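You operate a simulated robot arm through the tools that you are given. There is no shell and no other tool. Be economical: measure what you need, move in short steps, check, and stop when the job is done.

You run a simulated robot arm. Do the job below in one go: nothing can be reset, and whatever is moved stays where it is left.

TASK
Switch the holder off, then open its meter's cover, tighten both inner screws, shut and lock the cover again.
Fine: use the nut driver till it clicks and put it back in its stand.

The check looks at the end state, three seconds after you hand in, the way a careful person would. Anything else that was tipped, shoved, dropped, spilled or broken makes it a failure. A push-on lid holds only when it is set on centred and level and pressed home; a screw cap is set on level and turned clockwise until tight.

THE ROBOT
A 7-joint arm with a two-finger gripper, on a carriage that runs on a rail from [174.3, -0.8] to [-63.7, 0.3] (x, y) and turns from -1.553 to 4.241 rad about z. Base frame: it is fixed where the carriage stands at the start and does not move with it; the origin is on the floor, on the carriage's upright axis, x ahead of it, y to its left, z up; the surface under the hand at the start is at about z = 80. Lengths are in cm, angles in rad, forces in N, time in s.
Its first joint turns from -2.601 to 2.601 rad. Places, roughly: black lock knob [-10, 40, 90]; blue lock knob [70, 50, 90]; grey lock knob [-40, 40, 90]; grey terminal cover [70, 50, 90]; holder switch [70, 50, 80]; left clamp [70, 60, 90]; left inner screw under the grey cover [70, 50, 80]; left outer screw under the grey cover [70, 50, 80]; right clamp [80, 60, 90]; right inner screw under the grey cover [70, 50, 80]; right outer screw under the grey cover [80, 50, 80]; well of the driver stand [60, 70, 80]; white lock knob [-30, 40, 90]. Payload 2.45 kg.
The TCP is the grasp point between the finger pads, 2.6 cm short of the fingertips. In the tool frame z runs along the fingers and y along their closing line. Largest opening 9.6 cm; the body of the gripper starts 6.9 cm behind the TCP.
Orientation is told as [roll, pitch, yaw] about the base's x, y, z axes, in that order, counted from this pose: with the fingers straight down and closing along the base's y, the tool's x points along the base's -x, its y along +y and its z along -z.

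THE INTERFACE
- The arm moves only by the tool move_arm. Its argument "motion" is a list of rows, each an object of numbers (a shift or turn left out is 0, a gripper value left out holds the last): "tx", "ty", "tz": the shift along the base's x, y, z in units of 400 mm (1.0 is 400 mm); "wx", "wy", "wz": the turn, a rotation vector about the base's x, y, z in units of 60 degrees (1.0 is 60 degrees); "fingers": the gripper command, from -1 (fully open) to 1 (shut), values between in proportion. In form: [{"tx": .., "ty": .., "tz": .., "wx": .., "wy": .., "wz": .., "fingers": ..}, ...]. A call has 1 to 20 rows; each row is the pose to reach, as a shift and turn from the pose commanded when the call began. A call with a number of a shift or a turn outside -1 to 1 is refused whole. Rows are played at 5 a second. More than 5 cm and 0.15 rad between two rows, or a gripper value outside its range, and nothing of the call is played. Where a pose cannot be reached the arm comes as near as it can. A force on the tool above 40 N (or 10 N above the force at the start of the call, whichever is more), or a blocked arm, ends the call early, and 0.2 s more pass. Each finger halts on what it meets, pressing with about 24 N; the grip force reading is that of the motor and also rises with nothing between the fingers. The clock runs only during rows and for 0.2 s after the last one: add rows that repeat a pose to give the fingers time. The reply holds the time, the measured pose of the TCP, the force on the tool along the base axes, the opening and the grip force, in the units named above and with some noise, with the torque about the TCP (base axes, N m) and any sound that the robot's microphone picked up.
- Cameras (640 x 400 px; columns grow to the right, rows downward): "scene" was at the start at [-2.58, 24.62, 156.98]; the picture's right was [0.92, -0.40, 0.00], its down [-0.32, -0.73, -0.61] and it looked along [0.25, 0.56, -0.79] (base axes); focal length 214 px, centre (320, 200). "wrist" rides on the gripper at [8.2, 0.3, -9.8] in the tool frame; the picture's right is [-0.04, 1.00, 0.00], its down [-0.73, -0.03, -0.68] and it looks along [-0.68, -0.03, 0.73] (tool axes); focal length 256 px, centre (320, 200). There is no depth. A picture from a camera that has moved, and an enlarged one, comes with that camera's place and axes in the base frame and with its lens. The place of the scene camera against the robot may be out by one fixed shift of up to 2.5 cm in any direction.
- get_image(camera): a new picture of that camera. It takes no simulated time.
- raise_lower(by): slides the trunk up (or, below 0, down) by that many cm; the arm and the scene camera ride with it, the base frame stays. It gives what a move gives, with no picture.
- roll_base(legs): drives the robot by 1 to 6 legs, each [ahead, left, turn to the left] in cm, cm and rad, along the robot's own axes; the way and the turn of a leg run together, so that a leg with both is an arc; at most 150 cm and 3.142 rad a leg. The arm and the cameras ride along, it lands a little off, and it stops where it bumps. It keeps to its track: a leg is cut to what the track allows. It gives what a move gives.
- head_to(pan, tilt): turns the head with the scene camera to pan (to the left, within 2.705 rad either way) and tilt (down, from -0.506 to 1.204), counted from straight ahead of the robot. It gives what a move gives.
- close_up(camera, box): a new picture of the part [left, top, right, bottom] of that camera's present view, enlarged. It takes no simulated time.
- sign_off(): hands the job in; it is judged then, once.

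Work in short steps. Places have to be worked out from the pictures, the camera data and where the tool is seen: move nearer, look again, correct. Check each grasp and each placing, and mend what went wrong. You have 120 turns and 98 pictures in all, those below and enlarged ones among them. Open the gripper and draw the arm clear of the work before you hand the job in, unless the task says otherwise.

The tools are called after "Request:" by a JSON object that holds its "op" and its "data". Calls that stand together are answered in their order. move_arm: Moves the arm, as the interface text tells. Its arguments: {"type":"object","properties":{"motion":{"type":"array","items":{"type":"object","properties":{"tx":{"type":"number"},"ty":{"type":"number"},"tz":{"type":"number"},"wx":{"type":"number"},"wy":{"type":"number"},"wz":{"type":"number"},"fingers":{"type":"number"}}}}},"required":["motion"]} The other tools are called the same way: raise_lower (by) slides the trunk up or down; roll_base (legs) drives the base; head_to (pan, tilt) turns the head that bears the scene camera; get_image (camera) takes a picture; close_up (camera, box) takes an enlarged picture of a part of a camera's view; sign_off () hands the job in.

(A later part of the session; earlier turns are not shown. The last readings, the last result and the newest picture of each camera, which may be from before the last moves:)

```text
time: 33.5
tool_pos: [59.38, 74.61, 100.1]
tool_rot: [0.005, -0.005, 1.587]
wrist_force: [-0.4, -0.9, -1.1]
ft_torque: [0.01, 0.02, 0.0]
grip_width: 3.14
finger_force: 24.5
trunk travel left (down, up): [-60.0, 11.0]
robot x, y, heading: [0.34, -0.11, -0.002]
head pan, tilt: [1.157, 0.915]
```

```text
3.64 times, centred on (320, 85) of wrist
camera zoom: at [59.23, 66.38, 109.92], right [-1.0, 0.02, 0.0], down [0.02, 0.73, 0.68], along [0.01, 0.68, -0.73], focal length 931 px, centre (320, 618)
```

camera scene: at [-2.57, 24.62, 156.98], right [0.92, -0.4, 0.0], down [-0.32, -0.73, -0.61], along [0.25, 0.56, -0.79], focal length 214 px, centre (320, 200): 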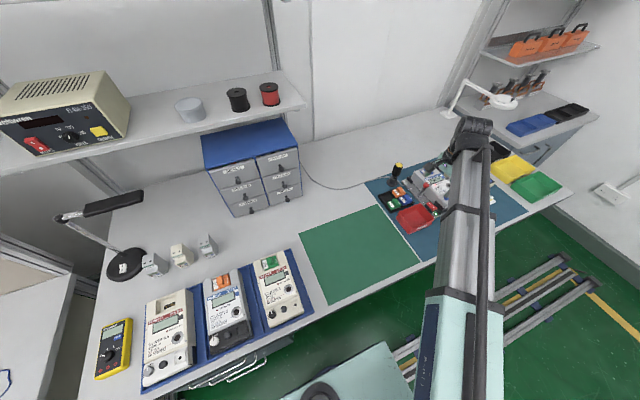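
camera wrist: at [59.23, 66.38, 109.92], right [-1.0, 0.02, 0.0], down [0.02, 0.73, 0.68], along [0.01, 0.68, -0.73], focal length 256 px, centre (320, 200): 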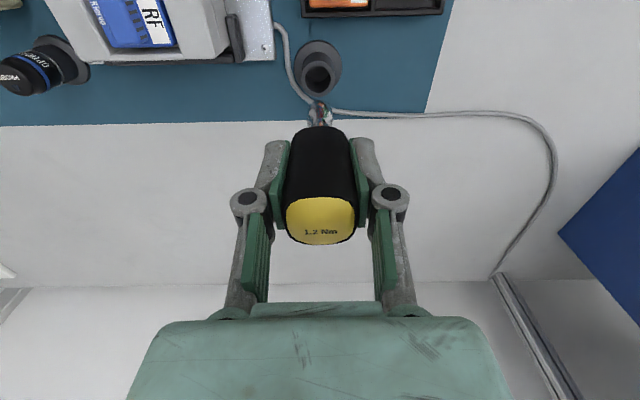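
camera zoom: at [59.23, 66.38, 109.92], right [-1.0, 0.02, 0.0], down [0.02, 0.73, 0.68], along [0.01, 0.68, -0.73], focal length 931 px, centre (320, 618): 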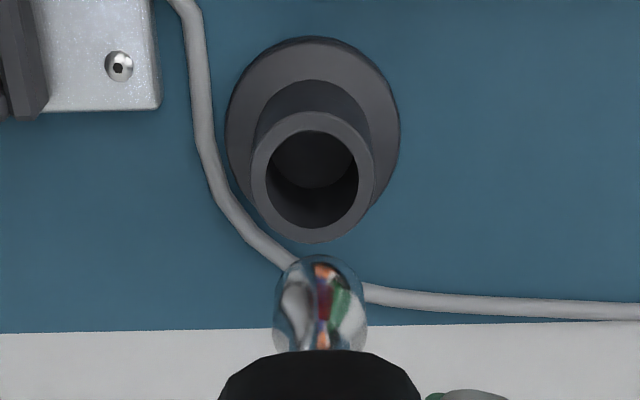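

Tip lies ~8.2 cm below the TCP, centred. I carry the driver high over to the -x inner screw (72.05, 53.1).

Request:
{"op": "move_arm", "data": {"motion": [{"tz": 0.06, "tx": 0.02, "ty": -0.04}, {"tz": 0.1, "tx": 0.07, "ty": -0.12}, {"tz": 0.1, "tx": 0.12, "ty": -0.21}, {"tz": 0.1, "tx": 0.17, "ty": -0.3}, {"tz": 0.1, "tx": 0.22, "ty": -0.38}, {"tz": 0.1, "tx": 0.27, "ty": -0.46}, {"tz": 0.1, "tx": 0.317, "ty": -0.535}, {"tz": 0.05, "tx": 0.317, "ty": -0.535}, {"tz": -0.01, "tx": 0.317, "ty": -0.535}, {"tz": -0.01, "tx": 0.317, "ty": -0.535}]}}

Request:
{"op": "close_up", "data": {"camera": "wrist", "box": [260, 40, 380, 150]}}

```text
time: 35.7
tool_pos: [72.2, 53.02, 99.82]
tool_rot: [0.005, -0.005, 1.588]
wrist_force: [-0.3, 0.2, -1.3]
ft_torque: [-0.03, 0.03, 0.02]
grip_width: 3.19
finger_force: 24.0
trunk travel left (down, up): [-60.0, 11.0]
robot x, y, heading: [0.35, -0.08, 0.0]
head pan, tilt: [1.157, 0.915]
```

```text
3.64 times, centred on (320, 95) of wrist
camera zoom: at [71.97, 44.89, 109.56], right [-1.0, 0.02, 0.0], down [0.02, 0.73, 0.68], along [0.01, 0.68, -0.73], focal length 931 px, centre (320, 582)
```

zoom: 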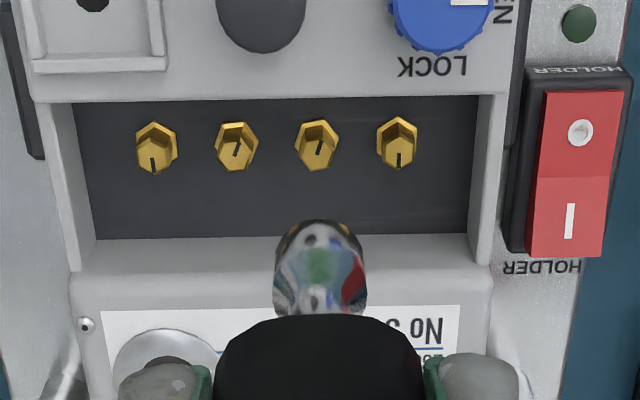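

Columns line up (within 1 mm). I lower to ~2 cm above the screw and compare again.

Request:
{"op": "move_arm", "data": {"motion": [{"tx": 0.001, "tz": -0.04}, {"tx": 0.001, "tz": -0.08}, {"tx": 0.001, "tz": -0.1}, {"tx": 0.001, "tz": -0.1}]}}

Request:
{"op": "close_up", "data": {"camera": "wrist", "box": [260, 40, 380, 150]}}

```text
time: 36.7
tool_pos: [72.27, 53.18, 95.77]
tool_rot: [0.003, -0.003, 1.586]
wrist_force: [-1.0, -0.5, -1.3]
ft_torque: [0.02, 0.0, -0.01]
grip_width: 3.15
finger_force: 23.9
trunk travel left (down, up): [-60.0, 11.0]
robot x, y, heading: [0.22, 0.19, -0.002]
head pan, tilt: [1.157, 0.915]
```

```text
3.64 times, centred on (320, 95) of wrist
camera zoom: at [71.98, 44.93, 105.47], right [-1.0, 0.02, 0.0], down [0.02, 0.73, 0.68], along [0.01, 0.68, -0.73], focal length 931 px, centre (320, 582)
```

zoom: 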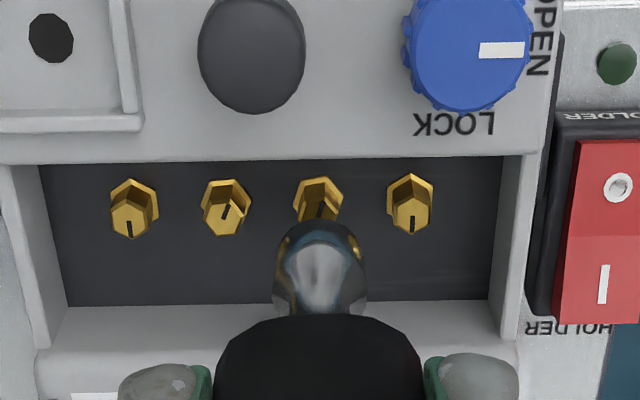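

Screw top ≈ (72.08, 53.0, 84.7). I shift -1 mm in y and lower to just above it.

Request:
{"op": "move_arm", "data": {"motion": [{"ty": -0.003, "tz": -0.03}, {"ty": -0.003, "tz": -0.055}, {"ty": -0.003, "tz": -0.065}, {"ty": -0.003, "tz": -0.065}]}}

Request:
{"op": "close_up", "data": {"camera": "wrist", "box": [260, 60, 380, 150]}}

```text
time: 37.7
tool_pos: [71.91, 52.86, 93.57]
tool_rot: [0.0, -0.006, 1.587]
wrist_force: [-0.8, 1.8, 34.5]
ft_torque: [0.04, -0.19, 0.0]
grip_width: 3.14
finger_force: 24.0
trunk travel left (down, up): [-60.0, 11.0]
robot x, y, heading: [-0.33, 0.12, 0.002]
head pan, tilt: [1.157, 0.915]
```

```text
4.44 times, centred on (320, 105) of wrist
camera zoom: at [71.67, 44.69, 103.21], right [-1.0, 0.02, 0.0], down [0.02, 0.73, 0.68], along [0.02, 0.68, -0.73], focal length 1138 px, centre (320, 622)
```

zoom: 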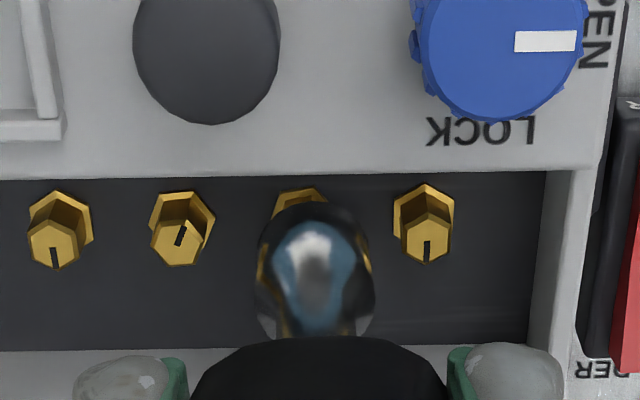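

The socket touches the screw top (35 N) but sits ~2 mm off in x. I back up 6 mm and look again.

Request:
{"op": "move_arm", "data": {"motion": [{"tz": 0.01}, {"tz": 0.018}, {"tz": 0.018}]}}

Request:
{"op": "close_up", "data": {"camera": "wrist", "box": [260, 60, 380, 150]}}

```text
time: 38.5
tool_pos: [72.11, 52.96, 93.7]
tool_rot: [0.005, -0.003, 1.588]
wrist_force: [0.3, 0.4, -1.9]
ft_torque: [-0.03, -0.02, -0.02]
grip_width: 3.15
finger_force: 24.1
trunk travel left (down, up): [-60.0, 11.0]
robot x, y, heading: [-0.07, 0.11, 0.002]
head pan, tilt: [1.157, 0.915]
```

```text
4.44 times, centred on (320, 105) of wrist
camera zoom: at [71.96, 44.83, 103.47], right [-1.0, 0.02, 0.0], down [0.02, 0.73, 0.68], along [0.01, 0.68, -0.73], focal length 1138 px, centre (320, 622)
```

zoom: 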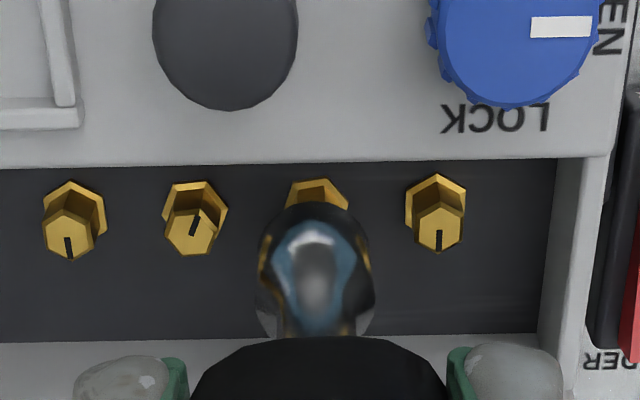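

In free air it is aligned; the earlier miss is likely hex misalignment. I turn the tool +60° in the air first to gain clockwise travel.

Request:
{"op": "move_arm", "data": {"motion": [{"tz": 0.02}, {"tz": 0.02, "wz": 0.14}, {"tz": 0.02, "wz": 0.28}, {"tz": 0.02, "wz": 0.42}, {"tz": 0.02, "wz": 0.56}, {"tz": 0.02, "wz": 0.7}, {"tz": 0.02, "wz": 0.84}, {"tz": 0.02, "wz": 0.98}, {"tz": 0.02, "wz": 1.0}, {"tz": 0.02, "wz": 1.0}]}}

Request:
{"op": "get_image", "data": {"camera": "wrist"}}

```text
time: 40.7
tool_pos: [72.33, 52.9, 94.77]
tool_rot: [0.004, -0.004, 2.635]
wrist_force: [0.4, -0.6, -1.6]
ft_torque: [-0.04, 0.01, 0.02]
grip_width: 3.13
finger_force: 23.9
trunk travel left (down, up): [-60.0, 11.0]
robot x, y, heading: [0.18, 0.01, 0.005]
head pan, tilt: [1.157, 0.915]
```

```text
56 pictures are left
camera wrist: at [79.17, 48.71, 104.44], right [-0.52, -0.85, 0.0], down [-0.62, 0.38, 0.68], along [-0.58, 0.35, -0.73], focal length 256 px, centre (320, 200)
```

wrist: 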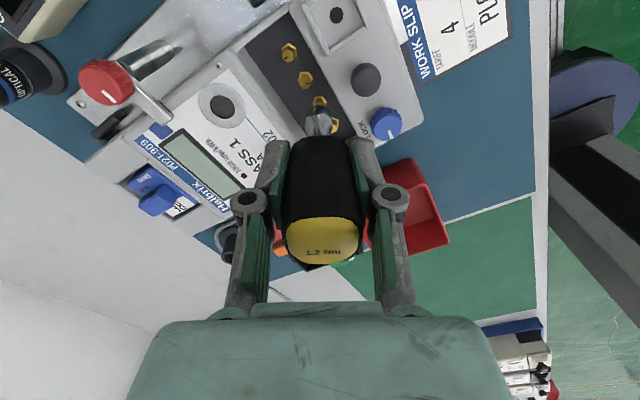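

Yaw 2.63 is reachable. I check alignment from this second direction.

Request:
{"op": "close_up", "data": {"camera": "wrist", "box": [260, 30, 380, 140]}}

```text
3.64 times, centred on (320, 85) of wrist
camera zoom: at [79.17, 48.71, 104.44], right [-0.52, -0.85, 0.0], down [-0.62, 0.38, 0.68], along [-0.58, 0.35, -0.73], focal length 931 px, centre (320, 618)
```

zoom: 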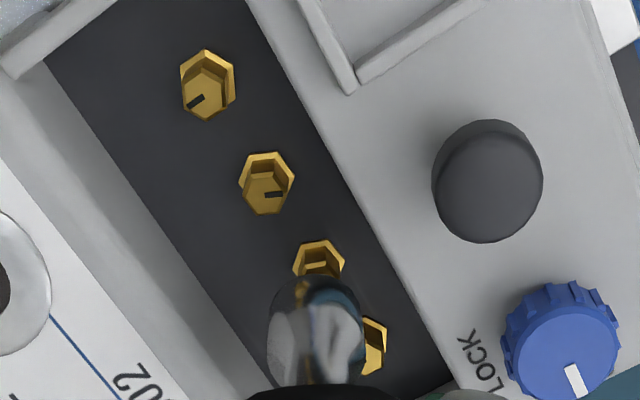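

Laterally aligned here too. I lower to just over contact and compare.

Request:
{"op": "move_arm", "data": {"motion": [{"tz": -0.01}, {"tz": -0.021}, {"tz": -0.021}]}}

Request:
{"op": "close_up", "data": {"camera": "wrist", "box": [260, 40, 380, 140]}}

```text
time: 41.5
tool_pos: [72.31, 53.03, 93.89]
tool_rot: [0.002, -0.004, 2.633]
wrist_force: [-0.7, -0.1, -1.2]
ft_torque: [0.02, -0.03, -0.04]
grip_width: 3.12
finger_force: 23.9
trunk travel left (down, up): [-60.0, 11.0]
robot x, y, heading: [-0.16, -0.15, -0.0]
head pan, tilt: [1.157, 0.915]
```

```text
4.00 times, centred on (320, 90) of wrist
camera zoom: at [79.17, 48.72, 103.58], right [-0.52, -0.85, 0.0], down [-0.62, 0.38, 0.68], along [-0.58, 0.35, -0.73], focal length 1024 px, centre (320, 640)
```

zoom: 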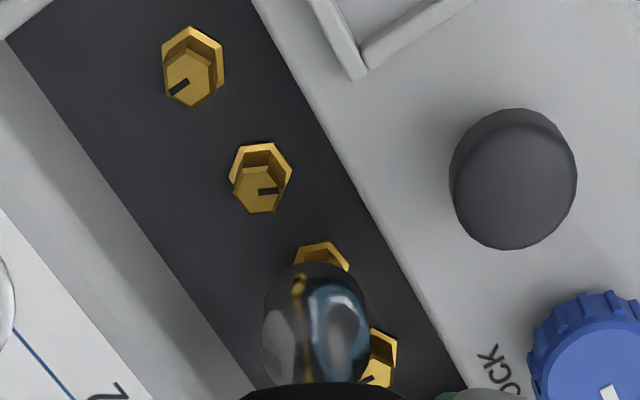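

Aligned within about 1 mm. I press lightly and turn clockwise slowly so the hex can drop in.

Request:
{"op": "move_arm", "data": {"motion": [{"tx": -0.001, "ty": -0.0015, "tz": -0.008}, {"tx": -0.001, "ty": -0.0015, "tz": -0.011, "wz": -0.05}, {"tx": -0.001, "ty": -0.0015, "tz": -0.011, "wz": -0.1}, {"tx": -0.001, "ty": -0.0015, "tz": -0.011, "wz": -0.15}, {"tx": -0.001, "ty": -0.0015, "tz": -0.011, "wz": -0.2}, {"tx": -0.001, "ty": -0.0015, "tz": -0.011, "wz": -0.25}, {"tx": -0.001, "ty": -0.0015, "tz": -0.011, "wz": -0.3}]}}

```text
time: 43.1
tool_pos: [72.23, 52.85, 93.59]
tool_rot: [0.005, -0.005, 2.317]
wrist_force: [2.4, 0.7, 8.2]
ft_torque: [0.02, -0.14, 0.02]
grip_width: 3.14
finger_force: 23.5
trunk travel left (down, up): [-60.0, 11.0]
robot x, y, heading: [-0.32, -0.03, -0.001]
head pan, tilt: [1.157, 0.915]
```

Still on top with 8 N. I keep turning clockwise under the same light pressure.

Request:
{"op": "move_arm", "data": {"motion": [{"tz": -0.002, "wz": -0.05}, {"tz": -0.002, "wz": -0.1}, {"tz": -0.002, "wz": -0.15}, {"tz": -0.002, "wz": -0.2}, {"tz": -0.002, "wz": -0.25}, {"tz": -0.002, "wz": -0.3}]}}

Request:
{"op": "move_arm", "data": {"motion": [{"tz": -0.001, "wz": -0.05}, {"tz": -0.001, "wz": -0.1}, {"tz": -0.002, "wz": -0.15}, {"tz": -0.002, "wz": -0.2}, {"tz": -0.002, "wz": -0.25}, {"tz": -0.002, "wz": -0.3}, {"tz": -0.002, "wz": -0.35}, {"tz": -0.002, "wz": -0.4}]}}

```text
time: 44.5
tool_pos: [72.16, 52.83, 93.45]
tool_rot: [0.001, -0.004, 2.004]
wrist_force: [3.5, 1.8, 16.6]
ft_torque: [0.06, -0.32, 0.06]
grip_width: 3.16
finger_force: 24.1
trunk travel left (down, up): [-60.0, 11.0]
robot x, y, heading: [-0.0, -0.31, 0.003]
head pan, tilt: [1.157, 0.915]
```

```text
time: 46.3
tool_pos: [72.14, 52.81, 93.47]
tool_rot: [0.002, -0.004, 1.587]
wrist_force: [4.6, 6.0, 26.0]
ft_torque: [0.43, -0.4, 0.05]
grip_width: 3.16
finger_force: 24.2
trunk travel left (down, up): [-60.0, 11.0]
robot x, y, heading: [0.3, -0.0, -0.003]
head pan, tilt: [1.157, 0.915]
```

No drop over 60°. I look at the contact from here.

Request:
{"op": "close_up", "data": {"camera": "wrist", "box": [270, 65, 370, 130]}}

```text
6.15 times, centred on (320, 98) of wrist
camera zoom: at [71.81, 44.67, 103.19], right [-1.0, 0.02, 0.0], down [0.02, 0.73, 0.68], along [0.01, 0.68, -0.73], focal length 1575 px, centre (320, 831)
```

zoom: 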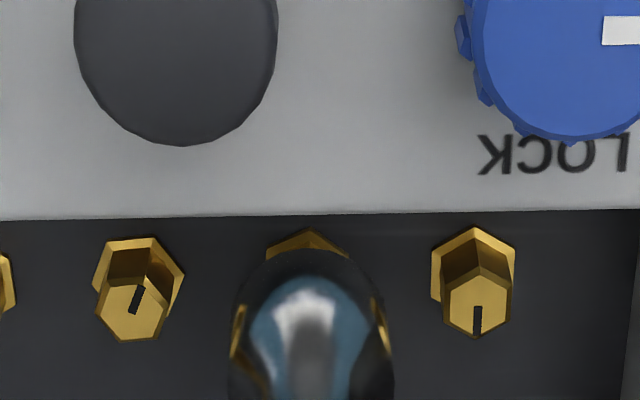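

The screw's hex appears to have turned. I lift straight up to see its mark.

Request:
{"op": "move_arm", "data": {"motion": [{"tz": 0.02}, {"tz": 0.05}, {"tz": 0.1}, {"tz": 0.1}]}}

Request:
{"op": "close_up", "data": {"camera": "wrist", "box": [260, 40, 380, 130]}}

```text
time: 47.3
tool_pos: [72.15, 52.82, 97.38]
tool_rot: [0.004, -0.004, 1.585]
wrist_force: [0.2, 0.0, -0.4]
ft_torque: [0.01, -0.01, 0.03]
grip_width: 3.11
finger_force: 23.8
trunk travel left (down, up): [-60.0, 11.0]
robot x, y, heading: [-0.26, -0.1, -0.0]
head pan, tilt: [1.157, 0.915]
```

```text
4.44 times, centred on (320, 85) of wrist
camera zoom: at [71.99, 44.65, 107.08], right [-1.0, 0.02, 0.0], down [0.02, 0.73, 0.68], along [0.01, 0.68, -0.73], focal length 1138 px, centre (320, 711)
```

zoom: 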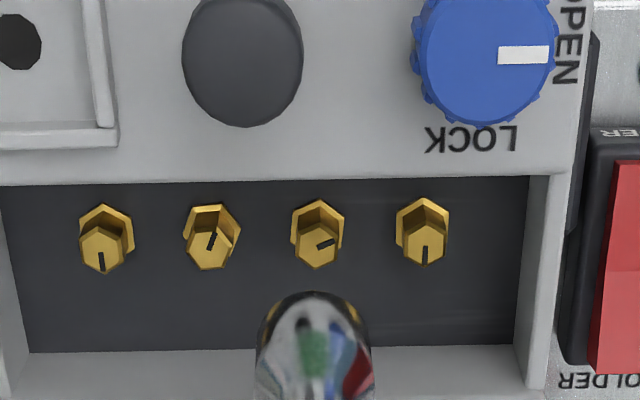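

The mark has moved ~50° clockwise: the driver does turn the screw while resting on it. I set it down again, slightly corrected (+x, +y), and turn on clockwise 60°.

Request:
{"op": "move_arm", "data": {"motion": [{"tx": 0.0015, "ty": 0.002, "tz": -0.05}, {"tx": 0.0015, "ty": 0.002, "tz": -0.09}, {"tx": 0.0015, "ty": 0.002, "tz": -0.098}, {"tx": 0.0015, "ty": 0.002, "tz": -0.098, "wz": -0.07}, {"tx": 0.0015, "ty": 0.002, "tz": -0.098, "wz": -0.14}, {"tx": 0.0015, "ty": 0.002, "tz": -0.098, "wz": -0.21}, {"tx": 0.0015, "ty": 0.002, "tz": -0.098, "wz": -0.28}, {"tx": 0.0015, "ty": 0.002, "tz": -0.098, "wz": -0.35}, {"tx": 0.0015, "ty": 0.002, "tz": -0.098, "wz": -0.42}]}}

```text
time: 49.3
tool_pos: [72.22, 52.93, 93.45]
tool_rot: [0.001, -0.007, 1.146]
wrist_force: [5.6, -1.8, 17.6]
ft_torque: [-0.15, -0.44, 0.0]
grip_width: 3.14
finger_force: 23.4
trunk travel left (down, up): [-60.0, 11.0]
robot x, y, heading: [0.06, 0.37, 0.003]
head pan, tilt: [1.157, 0.915]
```

Continue turning another ~50° at the same pressure.

Request:
{"op": "move_arm", "data": {"motion": [{"tx": 0.001, "wz": -0.07}, {"tx": 0.002, "wz": -0.14}, {"tx": 0.002, "wz": -0.21}, {"tx": 0.002, "wz": -0.28}, {"tx": 0.002, "wz": -0.35}, {"tx": 0.002, "wz": -0.42}, {"tx": 0.002, "wz": -0.49}, {"tx": 0.002, "wz": -0.56}, {"tx": 0.002, "wz": -0.63}, {"tx": 0.002, "wz": -0.7}, {"tx": 0.002, "wz": -0.77}, {"tx": 0.002, "wz": -0.84}]}}

Request:
{"op": "close_up", "data": {"camera": "wrist", "box": [260, 50, 380, 140]}}

```text
time: 51.9
tool_pos: [72.32, 52.97, 93.3]
tool_rot: [0.004, -0.003, 0.265]
wrist_force: [0.0, -0.3, -1.6]
ft_torque: [0.04, 0.0, 0.03]
grip_width: 3.16
finger_force: 24.3
trunk travel left (down, up): [-60.0, 11.0]
robot x, y, heading: [0.1, 0.12, -0.001]
head pan, tilt: [1.157, 0.915]
```

```text
4.44 times, centred on (320, 95) of wrist
camera zoom: at [64.2, 51.16, 103.06], right [-0.22, 0.97, 0.0], down [0.71, 0.16, 0.68], along [0.66, 0.16, -0.73], focal length 1138 px, centre (320, 667)
```

zoom: 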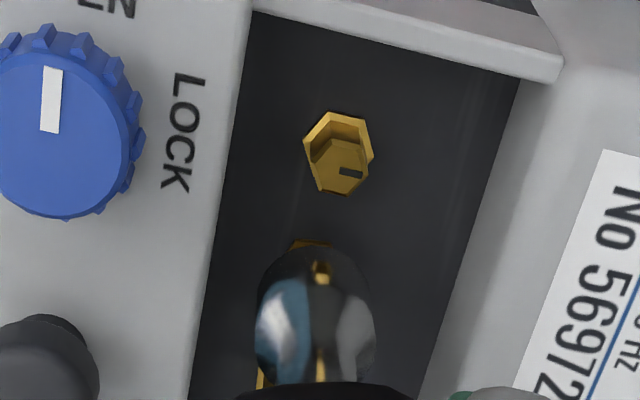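

The vertical force vanished: the hex has dropped into the socket. I push down gently to seat it fully.

Request:
{"op": "move_arm", "data": {"motion": [{"tz": -0.003}, {"tz": -0.006}, {"tz": -0.009}, {"tz": -0.012}, {"tz": -0.015}, {"tz": -0.015}]}}

```text
time: 53.3
tool_pos: [72.39, 52.85, 92.66]
tool_rot: [0.003, -0.004, 0.266]
wrist_force: [-0.1, 0.5, -0.9]
ft_torque: [0.0, -0.01, 0.04]
grip_width: 3.14
finger_force: 23.9
trunk travel left (down, up): [-60.0, 11.0]
robot x, y, heading: [0.1, -0.01, -0.005]
head pan, tilt: [1.157, 0.915]
```

Slides in freely. A little further until it touches bottom.

Request:
{"op": "move_arm", "data": {"motion": [{"tz": -0.003}, {"tz": -0.006}, {"tz": -0.009}, {"tz": -0.009}]}}

Request:
{"op": "close_up", "data": {"camera": "wrist", "box": [260, 50, 380, 140]}}

```text
time: 54.3
tool_pos: [72.25, 52.98, 92.49]
tool_rot: [0.006, -0.007, 0.266]
wrist_force: [2.2, 1.7, 12.0]
ft_torque: [0.21, -0.28, 0.0]
grip_width: 3.13
finger_force: 23.9
trunk travel left (down, up): [-60.0, 11.0]
robot x, y, heading: [-0.0, 0.16, 0.005]
head pan, tilt: [1.157, 0.915]
```

```text
4.44 times, centred on (320, 95) of wrist
camera zoom: at [64.2, 51.08, 102.21], right [-0.22, 0.97, 0.01], down [0.71, 0.16, 0.68], along [0.67, 0.16, -0.73], focal length 1138 px, centre (320, 667)
```

zoom: 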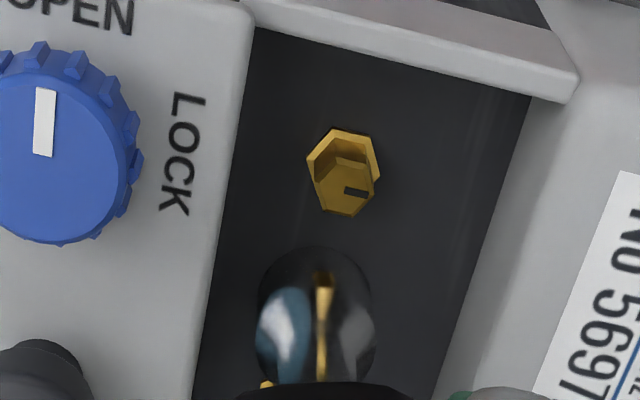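

Fully seated (socket around the hex). I now turn clockwise and listen for the click.

Request:
{"op": "move_arm", "data": {"motion": [{"tz": 0.001, "wz": -0.07}, {"tz": 0.001, "wz": -0.14}, {"tz": 0.001, "wz": -0.21}, {"tz": 0.001, "wz": -0.28}, {"tz": 0.001, "wz": -0.35}, {"tz": 0.001, "wz": -0.42}, {"tz": 0.001, "wz": -0.49}, {"tz": 0.001, "wz": -0.56}]}}

```text
time: 56.1
tool_pos: [72.16, 52.92, 92.55]
tool_rot: [0.004, -0.004, -0.32]
wrist_force: [-2.1, 1.6, 8.4]
ft_torque: [0.17, 0.02, 0.36]
grip_width: 3.13
finger_force: 23.8
trunk travel left (down, up): [-60.0, 11.0]
robot x, y, heading: [-0.12, 0.19, 0.003]
head pan, tilt: [1.157, 0.915]
```

Torque is rising (0.36 N m); the screw is being driven. Continue.

Request:
{"op": "move_arm", "data": {"motion": [{"wz": -0.07}, {"wz": -0.14}, {"wz": -0.21}, {"wz": -0.28}, {"wz": -0.35}, {"wz": -0.42}, {"wz": -0.49}, {"wz": -0.56}, {"wz": -0.63}, {"wz": -0.7}]}}

```text
time: 58.3
tool_pos: [72.29, 53.02, 92.48]
tool_rot: [0.005, -0.004, -1.053]
wrist_force: [1.3, 1.9, 5.0]
ft_torque: [0.05, -0.11, 1.01]
grip_width: 3.14
finger_force: 23.8
trunk travel left (down, up): [-60.0, 11.0]
robot x, y, heading: [0.12, -0.34, -0.002]
head pan, tilt: [1.157, 0.915]
```

1.01 N m; close to the 1.2 N m click. Continue in small steps.

Request:
{"op": "move_arm", "data": {"motion": [{"wz": -0.05}, {"wz": -0.1}, {"wz": -0.15}, {"wz": -0.2}, {"wz": -0.25}]}}

```text
time: 59.5
tool_pos: [72.34, 52.98, 92.43]
tool_rot: [0.004, -0.005, -1.318]
wrist_force: [-0.3, 0.3, -0.1]
ft_torque: [0.01, 0.01, 1.18]
grip_width: 3.2
finger_force: 23.9
trunk travel left (down, up): [-60.0, 11.0]
robot x, y, heading: [0.11, 0.0, -0.004]
head pan, tilt: [1.157, 0.915]
```

Request:
{"op": "move_arm", "data": {"motion": [{"wz": -0.04, "tz": -0.001}, {"wz": -0.08, "tz": -0.001}]}}

```text
time: 60.1
tool_pos: [72.39, 53.05, 92.56]
tool_rot: [0.006, -0.003, -1.396]
wrist_force: [2.2, 1.7, 6.7]
ft_torque: [-0.03, -0.16, 1.2]
grip_width: 3.26
finger_force: 24.4
trunk travel left (down, up): [-60.0, 11.0]
robot x, y, heading: [0.21, 0.39, 0.003]
head pan, tilt: [1.157, 0.915]
```

Torque 1.2 and no click yet; grip width rises slightly, so I watch for slipping and go a bit further.

Request:
{"op": "move_arm", "data": {"motion": [{"wz": -0.04}, {"wz": -0.08}, {"wz": -0.12}]}}

Request:
{"op": "close_up", "data": {"camera": "wrist", "box": [220, 60, 420, 260]}}

```text
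time: 60.9
tool_pos: [72.3, 52.92, 92.53]
tool_rot: [0.006, -0.004, -1.524]
wrist_force: [2.9, 0.2, 8.4]
ft_torque: [-0.09, -0.2, 1.17]
grip_width: 3.34
finger_force: 23.7
trunk travel left (down, up): [-60.0, 11.0]
robot x, y, heading: [-0.09, 0.01, 0.003]
head pan, tilt: [1.157, 0.915]
```

```text
2.00 times, centred on (320, 160) of wrist
camera zoom: at [72.1, 61.16, 102.2], right [1.0, 0.01, 0.01], down [0.0, -0.73, 0.68], along [0.01, -0.68, -0.73], focal length 512 px, centre (320, 280)
```

zoom: 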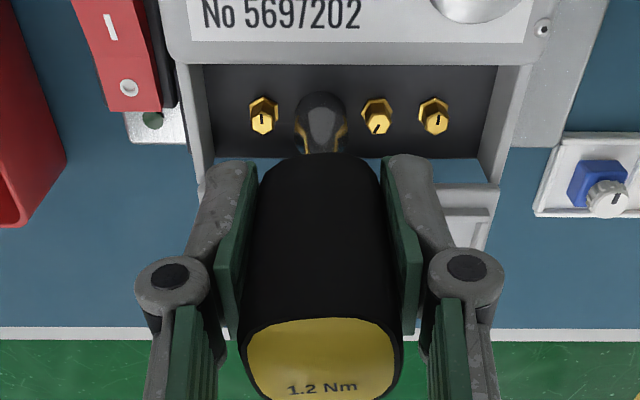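

The handle lags slightly in the pads at ~1.2 N m. A quicker twist should load it more before it creeps; I give a short brisk turn.

Request:
{"op": "move_arm", "data": {"motion": [{"wz": -0.14}, {"wz": -0.27}]}}

```text
time: 61.5
tool_pos: [72.19, 53.0, 92.52]
tool_rot: [0.003, -0.004, -1.805]
wrist_force: [-0.6, 2.7, 3.8]
ft_torque: [0.15, -0.01, 1.19]
grip_width: 3.73
finger_force: 23.6
trunk travel left (down, up): [-60.0, 11.0]
robot x, y, heading: [-0.07, -0.14, -0.002]
head pan, tilt: [1.157, 0.915]
```

It slipped further in the pads (width 3.73). I look at the handle's angle before regripping.

Request:
{"op": "close_up", "data": {"camera": "wrist", "box": [220, 60, 420, 260]}}

```text
2.00 times, centred on (320, 160) of wrist
camera zoom: at [74.36, 60.97, 102.13], right [0.96, -0.27, 0.0], down [-0.2, -0.7, 0.68], along [-0.18, -0.66, -0.73], focal length 512 px, centre (320, 280)
```

zoom: 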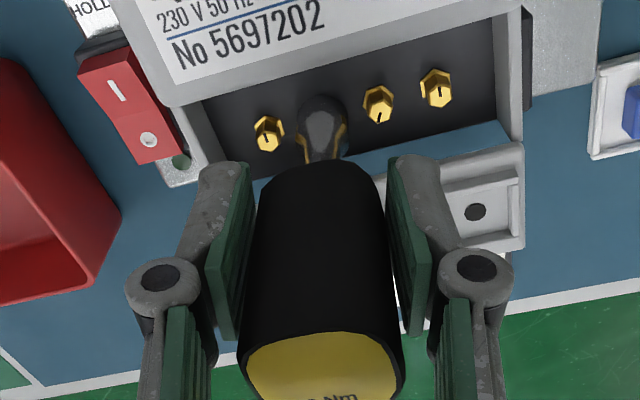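

I release slightly, keeping the fingers around the driver, turn back ~17° to line up with the handle's flats, and look.

Request:
{"op": "move_arm", "data": {"motion": [{"fingers": 0.1}, {}, {"wz": 0.13}, {"wz": 0.27}, {"wz": 0.27}]}}

Request:
{"op": "close_up", "data": {"camera": "wrist", "box": [220, 60, 420, 260]}}

```text
time: 62.7
tool_pos: [72.31, 53.0, 92.5]
tool_rot: [0.003, -0.004, -1.522]
wrist_force: [0.0, -0.3, 0.5]
ft_torque: [0.04, 0.01, 0.02]
grip_width: 4.32
finger_force: 0.1
trunk travel left (down, up): [-60.0, 11.0]
robot x, y, heading: [-0.0, 0.05, -0.002]
head pan, tilt: [1.157, 0.915]
```

```text
2.00 times, centred on (320, 160) of wrist
camera zoom: at [72.15, 61.19, 102.17], right [1.0, 0.01, 0.0], down [0.0, -0.73, 0.68], along [0.01, -0.68, -0.73], focal length 512 px, centre (320, 280)
```

zoom: 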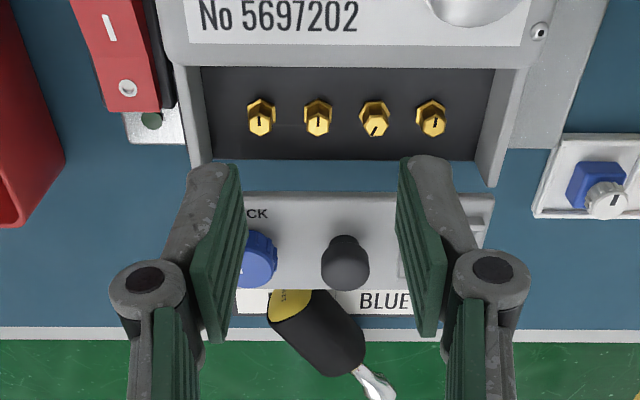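

The driver tipped out of the fingers. I stay still and check at once where it went.

Request:
{"op": "get_image", "data": {"camera": "wrist"}}

Request:
{"op": "get_image", "data": {"camera": "scene"}}

```text
46 pictures are left
camera wrist: at [72.15, 61.19, 102.17], right [1.0, 0.01, 0.0], down [0.0, -0.73, 0.68], along [0.01, -0.68, -0.73], focal length 256 px, centre (320, 200)
```

wrist: 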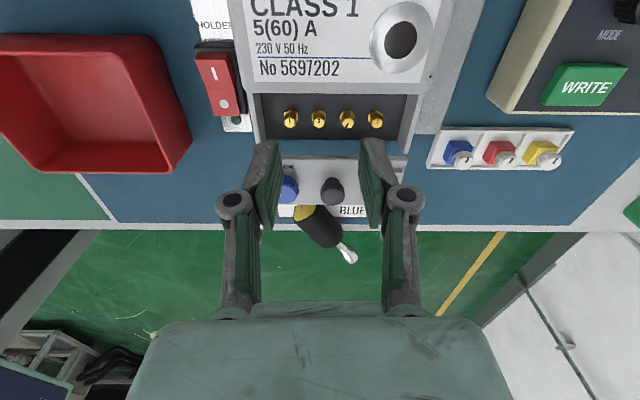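

```text
45 pictures are left
camera scene: at [-2.58, 24.62, 156.98], right [0.92, -0.4, 0.0], down [-0.32, -0.73, -0.61], along [0.25, 0.56, -0.79], focal length 214 px, centre (320, 200)
```

scene: 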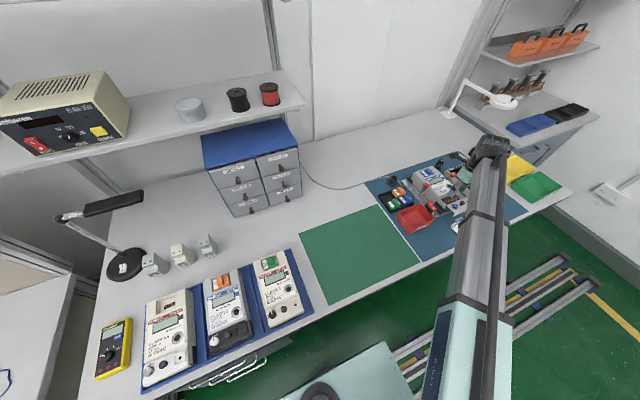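

It seems to lie across the table's front edge. I let a very short moment pass without motion and look again.

Request:
{"op": "move_arm", "data": {"motion": [{}]}}

Request:
{"op": "close_up", "data": {"camera": "wrist", "box": [240, 120, 400, 300]}}

```text
time: 63.1
tool_pos: [72.41, 52.93, 92.43]
tool_rot: [0.004, -0.004, -1.522]
wrist_force: [0.2, 0.1, 1.0]
ft_torque: [-0.01, -0.01, 0.02]
grip_width: 4.31
finger_force: 0.0
trunk travel left (down, up): [-60.0, 11.0]
robot x, y, heading: [0.0, 0.25, -0.0]
head pan, tilt: [1.157, 0.915]
```

```text
2.22 times, centred on (320, 210) of wrist
camera zoom: at [72.16, 61.19, 102.17], right [1.0, 0.01, 0.0], down [0.0, -0.73, 0.68], along [0.01, -0.68, -0.73], focal length 569 px, centre (320, 178)
```

zoom: 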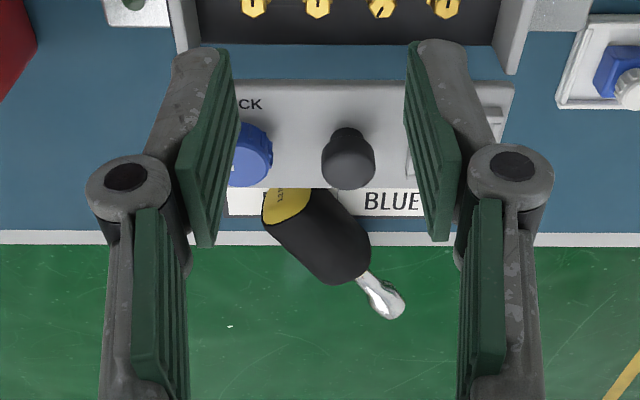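

It is at rest, lying across the front edge: cap ≈(70.7, 40.5), handle end ≈(74.9, 34.3), z ≈81.6, tip overhanging. I rise and move above it with the closing line across the handle (yaw ≈ -0.98), for a better look.

Request:
{"op": "move_arm", "data": {"motion": [{"tz": 0.1, "fingers": 0.0}, {"tz": 0.2, "wz": 0.1}, {"tz": 0.2, "wz": 0.22, "ty": -0.08}, {"tz": 0.2, "wz": 0.34, "ty": -0.18}, {"tz": 0.2, "wz": 0.46, "ty": -0.28}, {"tz": 0.2, "wz": 0.52, "ty": -0.385, "tx": 0.003}, {"tz": 0.2, "wz": 0.52, "ty": -0.385, "tx": 0.003}]}}

Request:
{"op": "get_image", "data": {"camera": "wrist"}}

```text
time: 64.7
tool_pos: [72.67, 37.49, 100.65]
tool_rot: [0.003, -0.003, -0.978]
wrist_force: [0.3, -0.6, 0.0]
ft_torque: [0.0, 0.03, -0.03]
grip_width: 4.82
finger_force: 0.1
trunk travel left (down, up): [-60.0, 11.0]
robot x, y, heading: [0.22, 0.28, -0.005]
head pan, tilt: [1.157, 0.915]
```

```text
43 pictures are left
camera wrist: at [68.16, 44.53, 110.26], right [0.85, 0.53, 0.0], down [0.38, -0.62, 0.68], along [0.36, -0.58, -0.73], focal length 256 px, centre (320, 200)
```

wrist: 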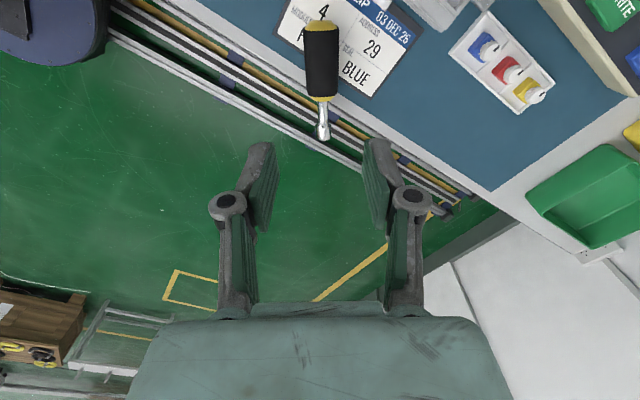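

The driver lies right along the view axis; handle centre ≈ (72.3, 38.1). I lower over it to z 83.6.

Request:
{"op": "move_arm", "data": {"motion": [{"tx": -0.009, "ty": 0.015, "tz": -0.1}, {"tx": -0.009, "ty": 0.015, "tz": -0.2}, {"tx": -0.009, "ty": 0.015, "tz": -0.29}, {"tx": -0.009, "ty": 0.015, "tz": -0.35}, {"tx": -0.009, "ty": 0.015, "tz": -0.39}, {"tx": -0.009, "ty": 0.015, "tz": -0.41}, {"tx": -0.009, "ty": 0.015, "tz": -0.41}]}}

Request:
{"op": "close_up", "data": {"camera": "wrist", "box": [200, 40, 440, 240]}}

```text
time: 66.3
tool_pos: [72.05, 38.27, 84.1]
tool_rot: [0.004, -0.004, -0.979]
wrist_force: [0.6, 0.1, 0.0]
ft_torque: [0.03, 0.02, -0.01]
grip_width: 4.8
finger_force: 0.0
trunk travel left (down, up): [-60.0, 11.0]
robot x, y, heading: [-0.33, 0.13, 0.005]
head pan, tilt: [1.157, 0.915]
```

```text
2.00 times, centred on (320, 140) of wrist
camera zoom: at [67.67, 45.22, 93.68], right [0.85, 0.52, 0.0], down [0.38, -0.62, 0.68], along [0.36, -0.58, -0.73], focal length 512 px, centre (320, 320)
```

zoom: 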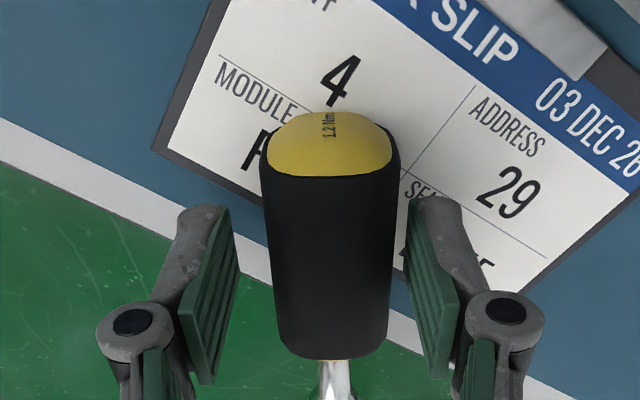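

The handle sits between the pads. I lower 4 mm and close.

Request:
{"op": "move_arm", "data": {"motion": [{"tz": -0.01}, {"tz": -0.01, "fingers": 0.4}, {"tz": -0.01, "fingers": 1}, {"tz": -0.01}, {"tz": -0.01}]}}

Request:
{"op": "close_up", "data": {"camera": "wrist", "box": [200, 40, 440, 240]}}

```text
time: 67.5
tool_pos: [72.04, 38.23, 83.58]
tool_rot: [0.003, -0.003, -0.978]
wrist_force: [1.3, 1.1, 2.7]
ft_torque: [0.04, -0.13, 0.01]
grip_width: 3.17
finger_force: 23.9
trunk travel left (down, up): [-60.0, 11.0]
robot x, y, heading: [-0.27, 0.12, -0.002]
head pan, tilt: [1.157, 0.915]
```

```text
2.00 times, centred on (320, 140) of wrist
camera zoom: at [67.64, 45.23, 93.32], right [0.85, 0.52, 0.0], down [0.38, -0.62, 0.68], along [0.36, -0.58, -0.73], focal length 512 px, centre (320, 320)
```

zoom: 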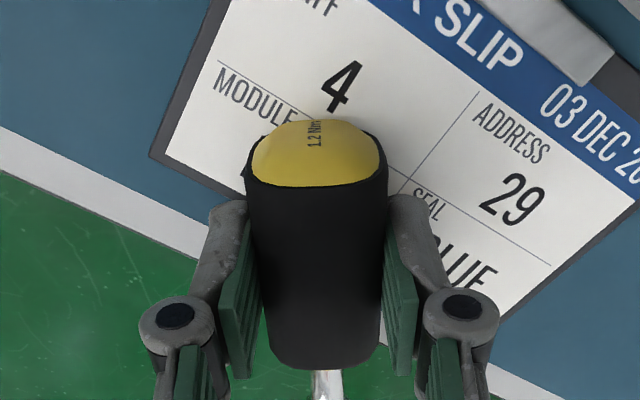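

Gripped (3.17 cm). I lift it clear.

Request:
{"op": "move_arm", "data": {"motion": [{"tz": 0.04}, {"tz": 0.12}, {"tz": 0.22}, {"tz": 0.32}, {"tz": 0.42}, {"tz": 0.5}, {"tz": 0.5}]}}

Request:
{"op": "get_image", "data": {"camera": "wrist"}}

```text
time: 69.1
tool_pos: [72.05, 38.2, 103.65]
tool_rot: [0.004, -0.003, -0.98]
wrist_force: [0.3, -0.6, 0.1]
ft_torque: [0.0, -0.01, -0.03]
grip_width: 0.0
finger_force: 24.1
trunk travel left (down, up): [-60.0, 11.0]
robot x, y, heading: [-0.02, 0.03, 0.0]
head pan, tilt: [1.157, 0.915]
```

```text
40 pictures are left
camera wrist: at [67.68, 45.18, 113.33], right [0.85, 0.52, 0.0], down [0.38, -0.62, 0.68], along [0.36, -0.58, -0.73], focal length 256 px, centre (320, 200)
```

wrist: 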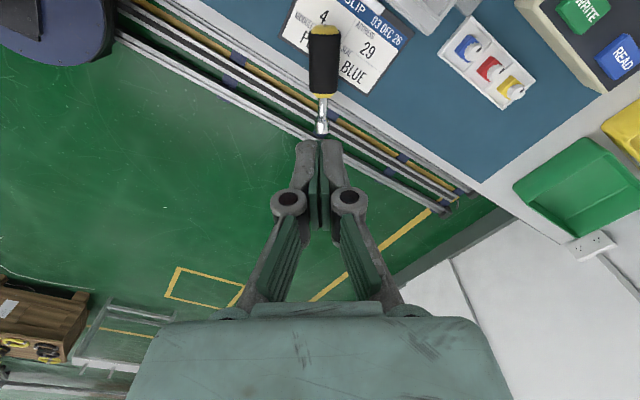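

The handle slipped out during the lift and still lies in place. I'll grip deeper; first go back down open, to just above the last height.

Request:
{"op": "move_arm", "data": {"motion": [{"fingers": 0.0, "tz": -0.08}, {"tz": -0.18}, {"tz": -0.28}, {"tz": -0.37}, {"tz": -0.44}, {"tz": -0.49}, {"tz": -0.505}, {"tz": -0.51}, {"tz": -0.515}, {"tz": -0.52}]}}

Request:
{"op": "close_up", "data": {"camera": "wrist", "box": [200, 40, 440, 240]}}

```text
time: 71.3
tool_pos: [72.07, 38.26, 82.79]
tool_rot: [0.007, -0.005, -0.979]
wrist_force: [-0.6, 0.2, 0.2]
ft_torque: [0.04, -0.01, 0.04]
grip_width: 4.78
finger_force: 0.0
trunk travel left (down, up): [-60.0, 11.0]
robot x, y, heading: [0.22, 0.0, -0.003]
head pan, tilt: [1.157, 0.915]
```

```text
2.00 times, centred on (320, 140) of wrist
camera zoom: at [67.64, 45.23, 92.57], right [0.85, 0.52, 0.0], down [0.38, -0.62, 0.68], along [0.36, -0.58, -0.73], focal length 512 px, centre (320, 320)
```

zoom: 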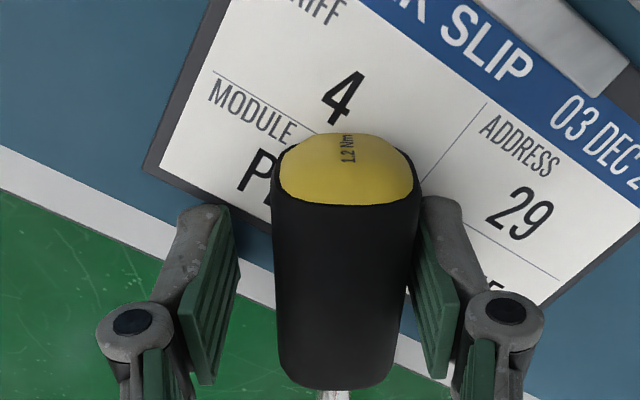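

No table contact at tip height 80.2. I centre on the handle (shift ~0.5 cm) and close.

Request:
{"op": "move_arm", "data": {"motion": [{"tx": 0.01, "ty": 0.006}, {"tx": 0.01, "ty": 0.006, "fingers": 0.3}, {"tx": 0.01, "ty": 0.006, "fingers": 1}, {"tx": 0.01, "ty": 0.006}, {"tx": 0.01, "ty": 0.006}]}}

Request:
{"op": "move_arm", "data": {"motion": [{"tz": 0.01}, {"tz": 0.02}, {"tz": 0.035}, {"tz": 0.05}, {"tz": 0.05}]}}

Request:
{"op": "close_up", "data": {"camera": "wrist", "box": [200, 40, 440, 240]}}

```text
time: 72.5
tool_pos: [72.59, 38.36, 82.93]
tool_rot: [0.006, -0.002, -0.979]
wrist_force: [0.3, 1.4, 2.9]
ft_torque: [-0.03, 0.0, -0.03]
grip_width: 3.23
finger_force: 24.4
trunk travel left (down, up): [-60.0, 11.0]
robot x, y, heading: [0.0, -0.05, 0.008]
head pan, tilt: [1.157, 0.915]
```

```text
time: 73.7
tool_pos: [72.72, 38.45, 84.86]
tool_rot: [0.003, -0.005, -0.979]
wrist_force: [0.2, -1.2, -1.0]
ft_torque: [0.0, 0.0, 0.0]
grip_width: 3.17
finger_force: 24.6
trunk travel left (down, up): [-60.0, 11.0]
robot x, y, heading: [0.01, 0.11, -0.0]
head pan, tilt: [1.157, 0.915]
```

```text
2.00 times, centred on (320, 140) of wrist
camera zoom: at [68.13, 45.42, 94.61], right [0.85, 0.52, 0.0], down [0.38, -0.62, 0.68], along [0.36, -0.58, -0.73], focal length 512 px, centre (320, 320)
```

zoom: 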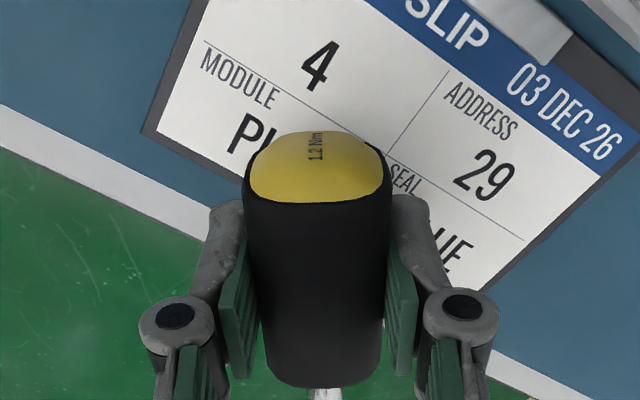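

It holds now. I lift on, gently.

Request:
{"op": "move_arm", "data": {"motion": [{"tz": 0.04}, {"tz": 0.09}, {"tz": 0.14}, {"tz": 0.19}, {"tz": 0.24}, {"tz": 0.29}, {"tz": 0.34}, {"tz": 0.39}, {"tz": 0.43}, {"tz": 0.43}]}}

Request:
{"op": "move_arm", "data": {"motion": [{"wx": 0.08, "wy": 0.054}, {"wx": 0.17, "wy": 0.114}, {"wx": 0.27, "wy": 0.181}, {"wx": 0.37, "wy": 0.248}, {"wx": 0.47, "wy": 0.315}, {"wx": 0.57, "wy": 0.382}, {"wx": 0.6225, "wy": 0.42}, {"wx": 0.6225, "wy": 0.42}]}}

```text
time: 75.9
tool_pos: [72.4, 38.55, 102.13]
tool_rot: [0.003, -0.005, -0.979]
wrist_force: [0.1, 0.6, -0.7]
ft_torque: [0.02, 0.03, -0.03]
grip_width: 3.16
finger_force: 23.7
trunk travel left (down, up): [-60.0, 11.0]
robot x, y, heading: [-0.02, 0.02, 0.001]
head pan, tilt: [1.157, 0.915]
```

```text
time: 77.7
tool_pos: [72.33, 38.4, 102.02]
tool_rot: [0.003, 0.784, -0.979]
wrist_force: [0.8, -0.1, -0.6]
ft_torque: [-0.02, 0.02, 0.0]
grip_width: 3.17
finger_force: 23.8
trunk travel left (down, up): [-60.0, 11.0]
robot x, y, heading: [-0.19, 0.09, -0.002]
head pan, tilt: [1.157, 0.915]
```

Good so far. Second half of the tilt, bringing the driver upright (tip down).

Request:
{"op": "move_arm", "data": {"motion": [{"wx": 0.08, "wy": 0.054, "tz": 0.02}, {"wx": 0.17, "wy": 0.114, "tz": 0.05}, {"wx": 0.27, "wy": 0.181, "tz": 0.08}, {"wx": 0.37, "wy": 0.248, "tz": 0.1}, {"wx": 0.47, "wy": 0.315, "tz": 0.1}, {"wx": 0.57, "wy": 0.382, "tz": 0.1}, {"wx": 0.6225, "wy": 0.42, "tz": 0.1}, {"wx": 0.6225, "wy": 0.42, "tz": 0.1}]}}

Request:
{"op": "get_image", "data": {"camera": "wrist"}}

Request:
{"op": "get_image", "data": {"camera": "scene"}}

```text
time: 79.5
tool_pos: [72.63, 38.32, 106.17]
tool_rot: [-1.186, 1.569, -2.167]
wrist_force: [0.6, -0.3, -1.4]
ft_torque: [-0.03, 0.01, -0.02]
grip_width: 3.15
finger_force: 24.8
trunk travel left (down, up): [-60.0, 11.0]
robot x, y, heading: [0.03, 0.16, -0.003]
head pan, tilt: [1.157, 0.915]
```

```text
37 pictures are left
camera wrist: at [78.18, 30.45, 114.12], right [0.83, 0.56, -0.04], down [0.35, -0.58, -0.73], along [-0.43, 0.59, -0.68], focal length 256 px, centre (320, 200)
```

wrist: 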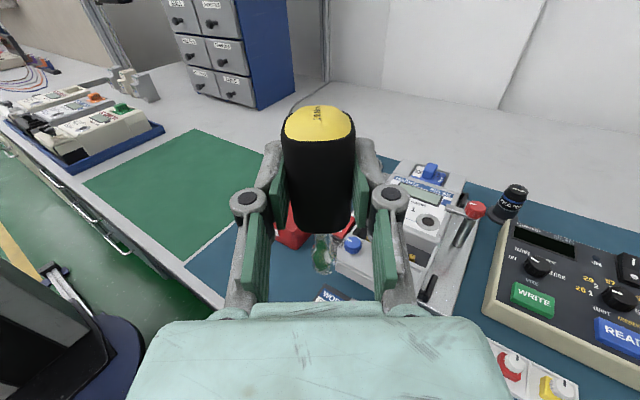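

```text
36 pictures are left
camera scene: at [-2.57, 24.63, 156.98], right [0.92, -0.4, 0.0], down [-0.32, -0.73, -0.61], along [0.25, 0.56, -0.79], focal length 214 px, centre (320, 200)
```

scene: 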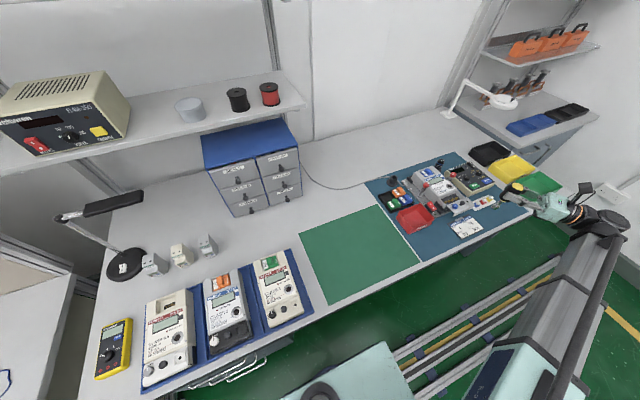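

The driver is upright and firm. I carry it high toward the stand while swinging the gripper's heading clockwise by 60°.

Request:
{"op": "move_arm", "data": {"motion": [{"tx": -0.02, "ty": 0.06, "wz": -0.07}, {"tx": -0.05, "ty": 0.14, "wz": -0.16}, {"tx": -0.08, "ty": 0.23, "wz": -0.26}, {"tx": -0.11, "ty": 0.32, "wz": -0.36}, {"tx": -0.14, "ty": 0.41, "wz": -0.46}, {"tx": -0.17, "ty": 0.5, "wz": -0.56}, {"tx": -0.2, "ty": 0.59, "wz": -0.66}, {"tx": -0.24, "ty": 0.68, "wz": -0.76}, {"tx": -0.28, "ty": 0.77, "wz": -0.86}, {"tx": -0.31, "ty": 0.85, "wz": -0.95}, {"tx": -0.3275, "ty": 0.9, "wz": -1.0}, {"tx": -0.3275, "ty": 0.9, "wz": -1.0}]}}

Request:
{"op": "get_image", "data": {"camera": "wrist"}}

Request:
{"op": "close_up", "data": {"camera": "scene", "box": [360, 110, 540, 250]}}

```text
time: 82.1
tool_pos: [59.34, 74.35, 105.97]
tool_rot: [-0.704, 1.568, -2.731]
wrist_force: [0.1, -0.1, -1.5]
ft_torque: [0.01, -0.04, 0.02]
grip_width: 3.13
finger_force: 24.4
trunk travel left (down, up): [-60.0, 11.0]
robot x, y, heading: [-0.16, -0.03, -0.001]
head pan, tilt: [1.157, 0.915]
```

```text
35 pictures are left
camera wrist: at [55.19, 65.47, 114.01], right [0.9, -0.44, -0.04], down [-0.33, -0.6, -0.73], along [0.3, 0.67, -0.68], focal length 256 px, centre (320, 200)
```

wrist: 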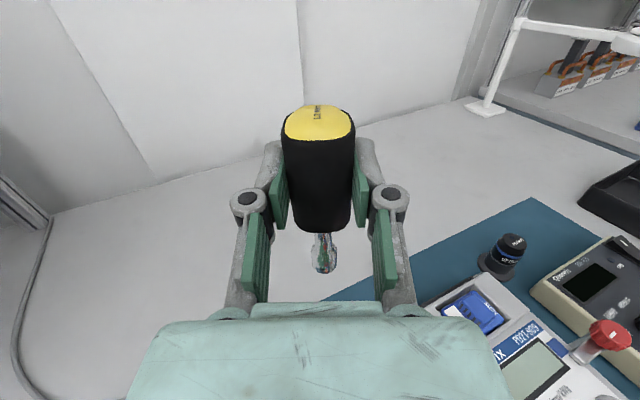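

```text
2.86 times, centred on (450, 180) of scene
camera zoom: at [-2.58, 24.65, 156.97], right [0.92, -0.4, 0.0], down [-0.32, -0.73, -0.61], along [0.25, 0.56, -0.79], focal length 613 px, centre (-51, 257)
```

zoom: 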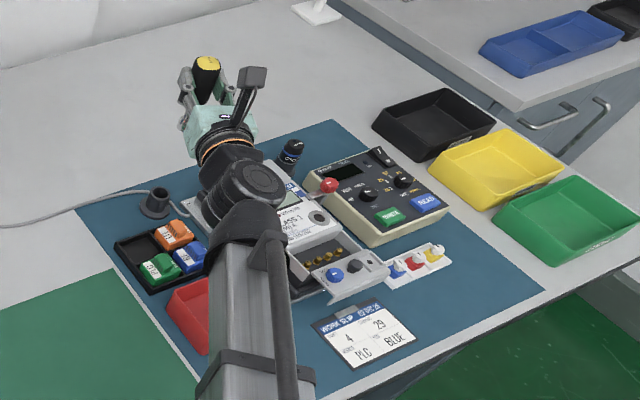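

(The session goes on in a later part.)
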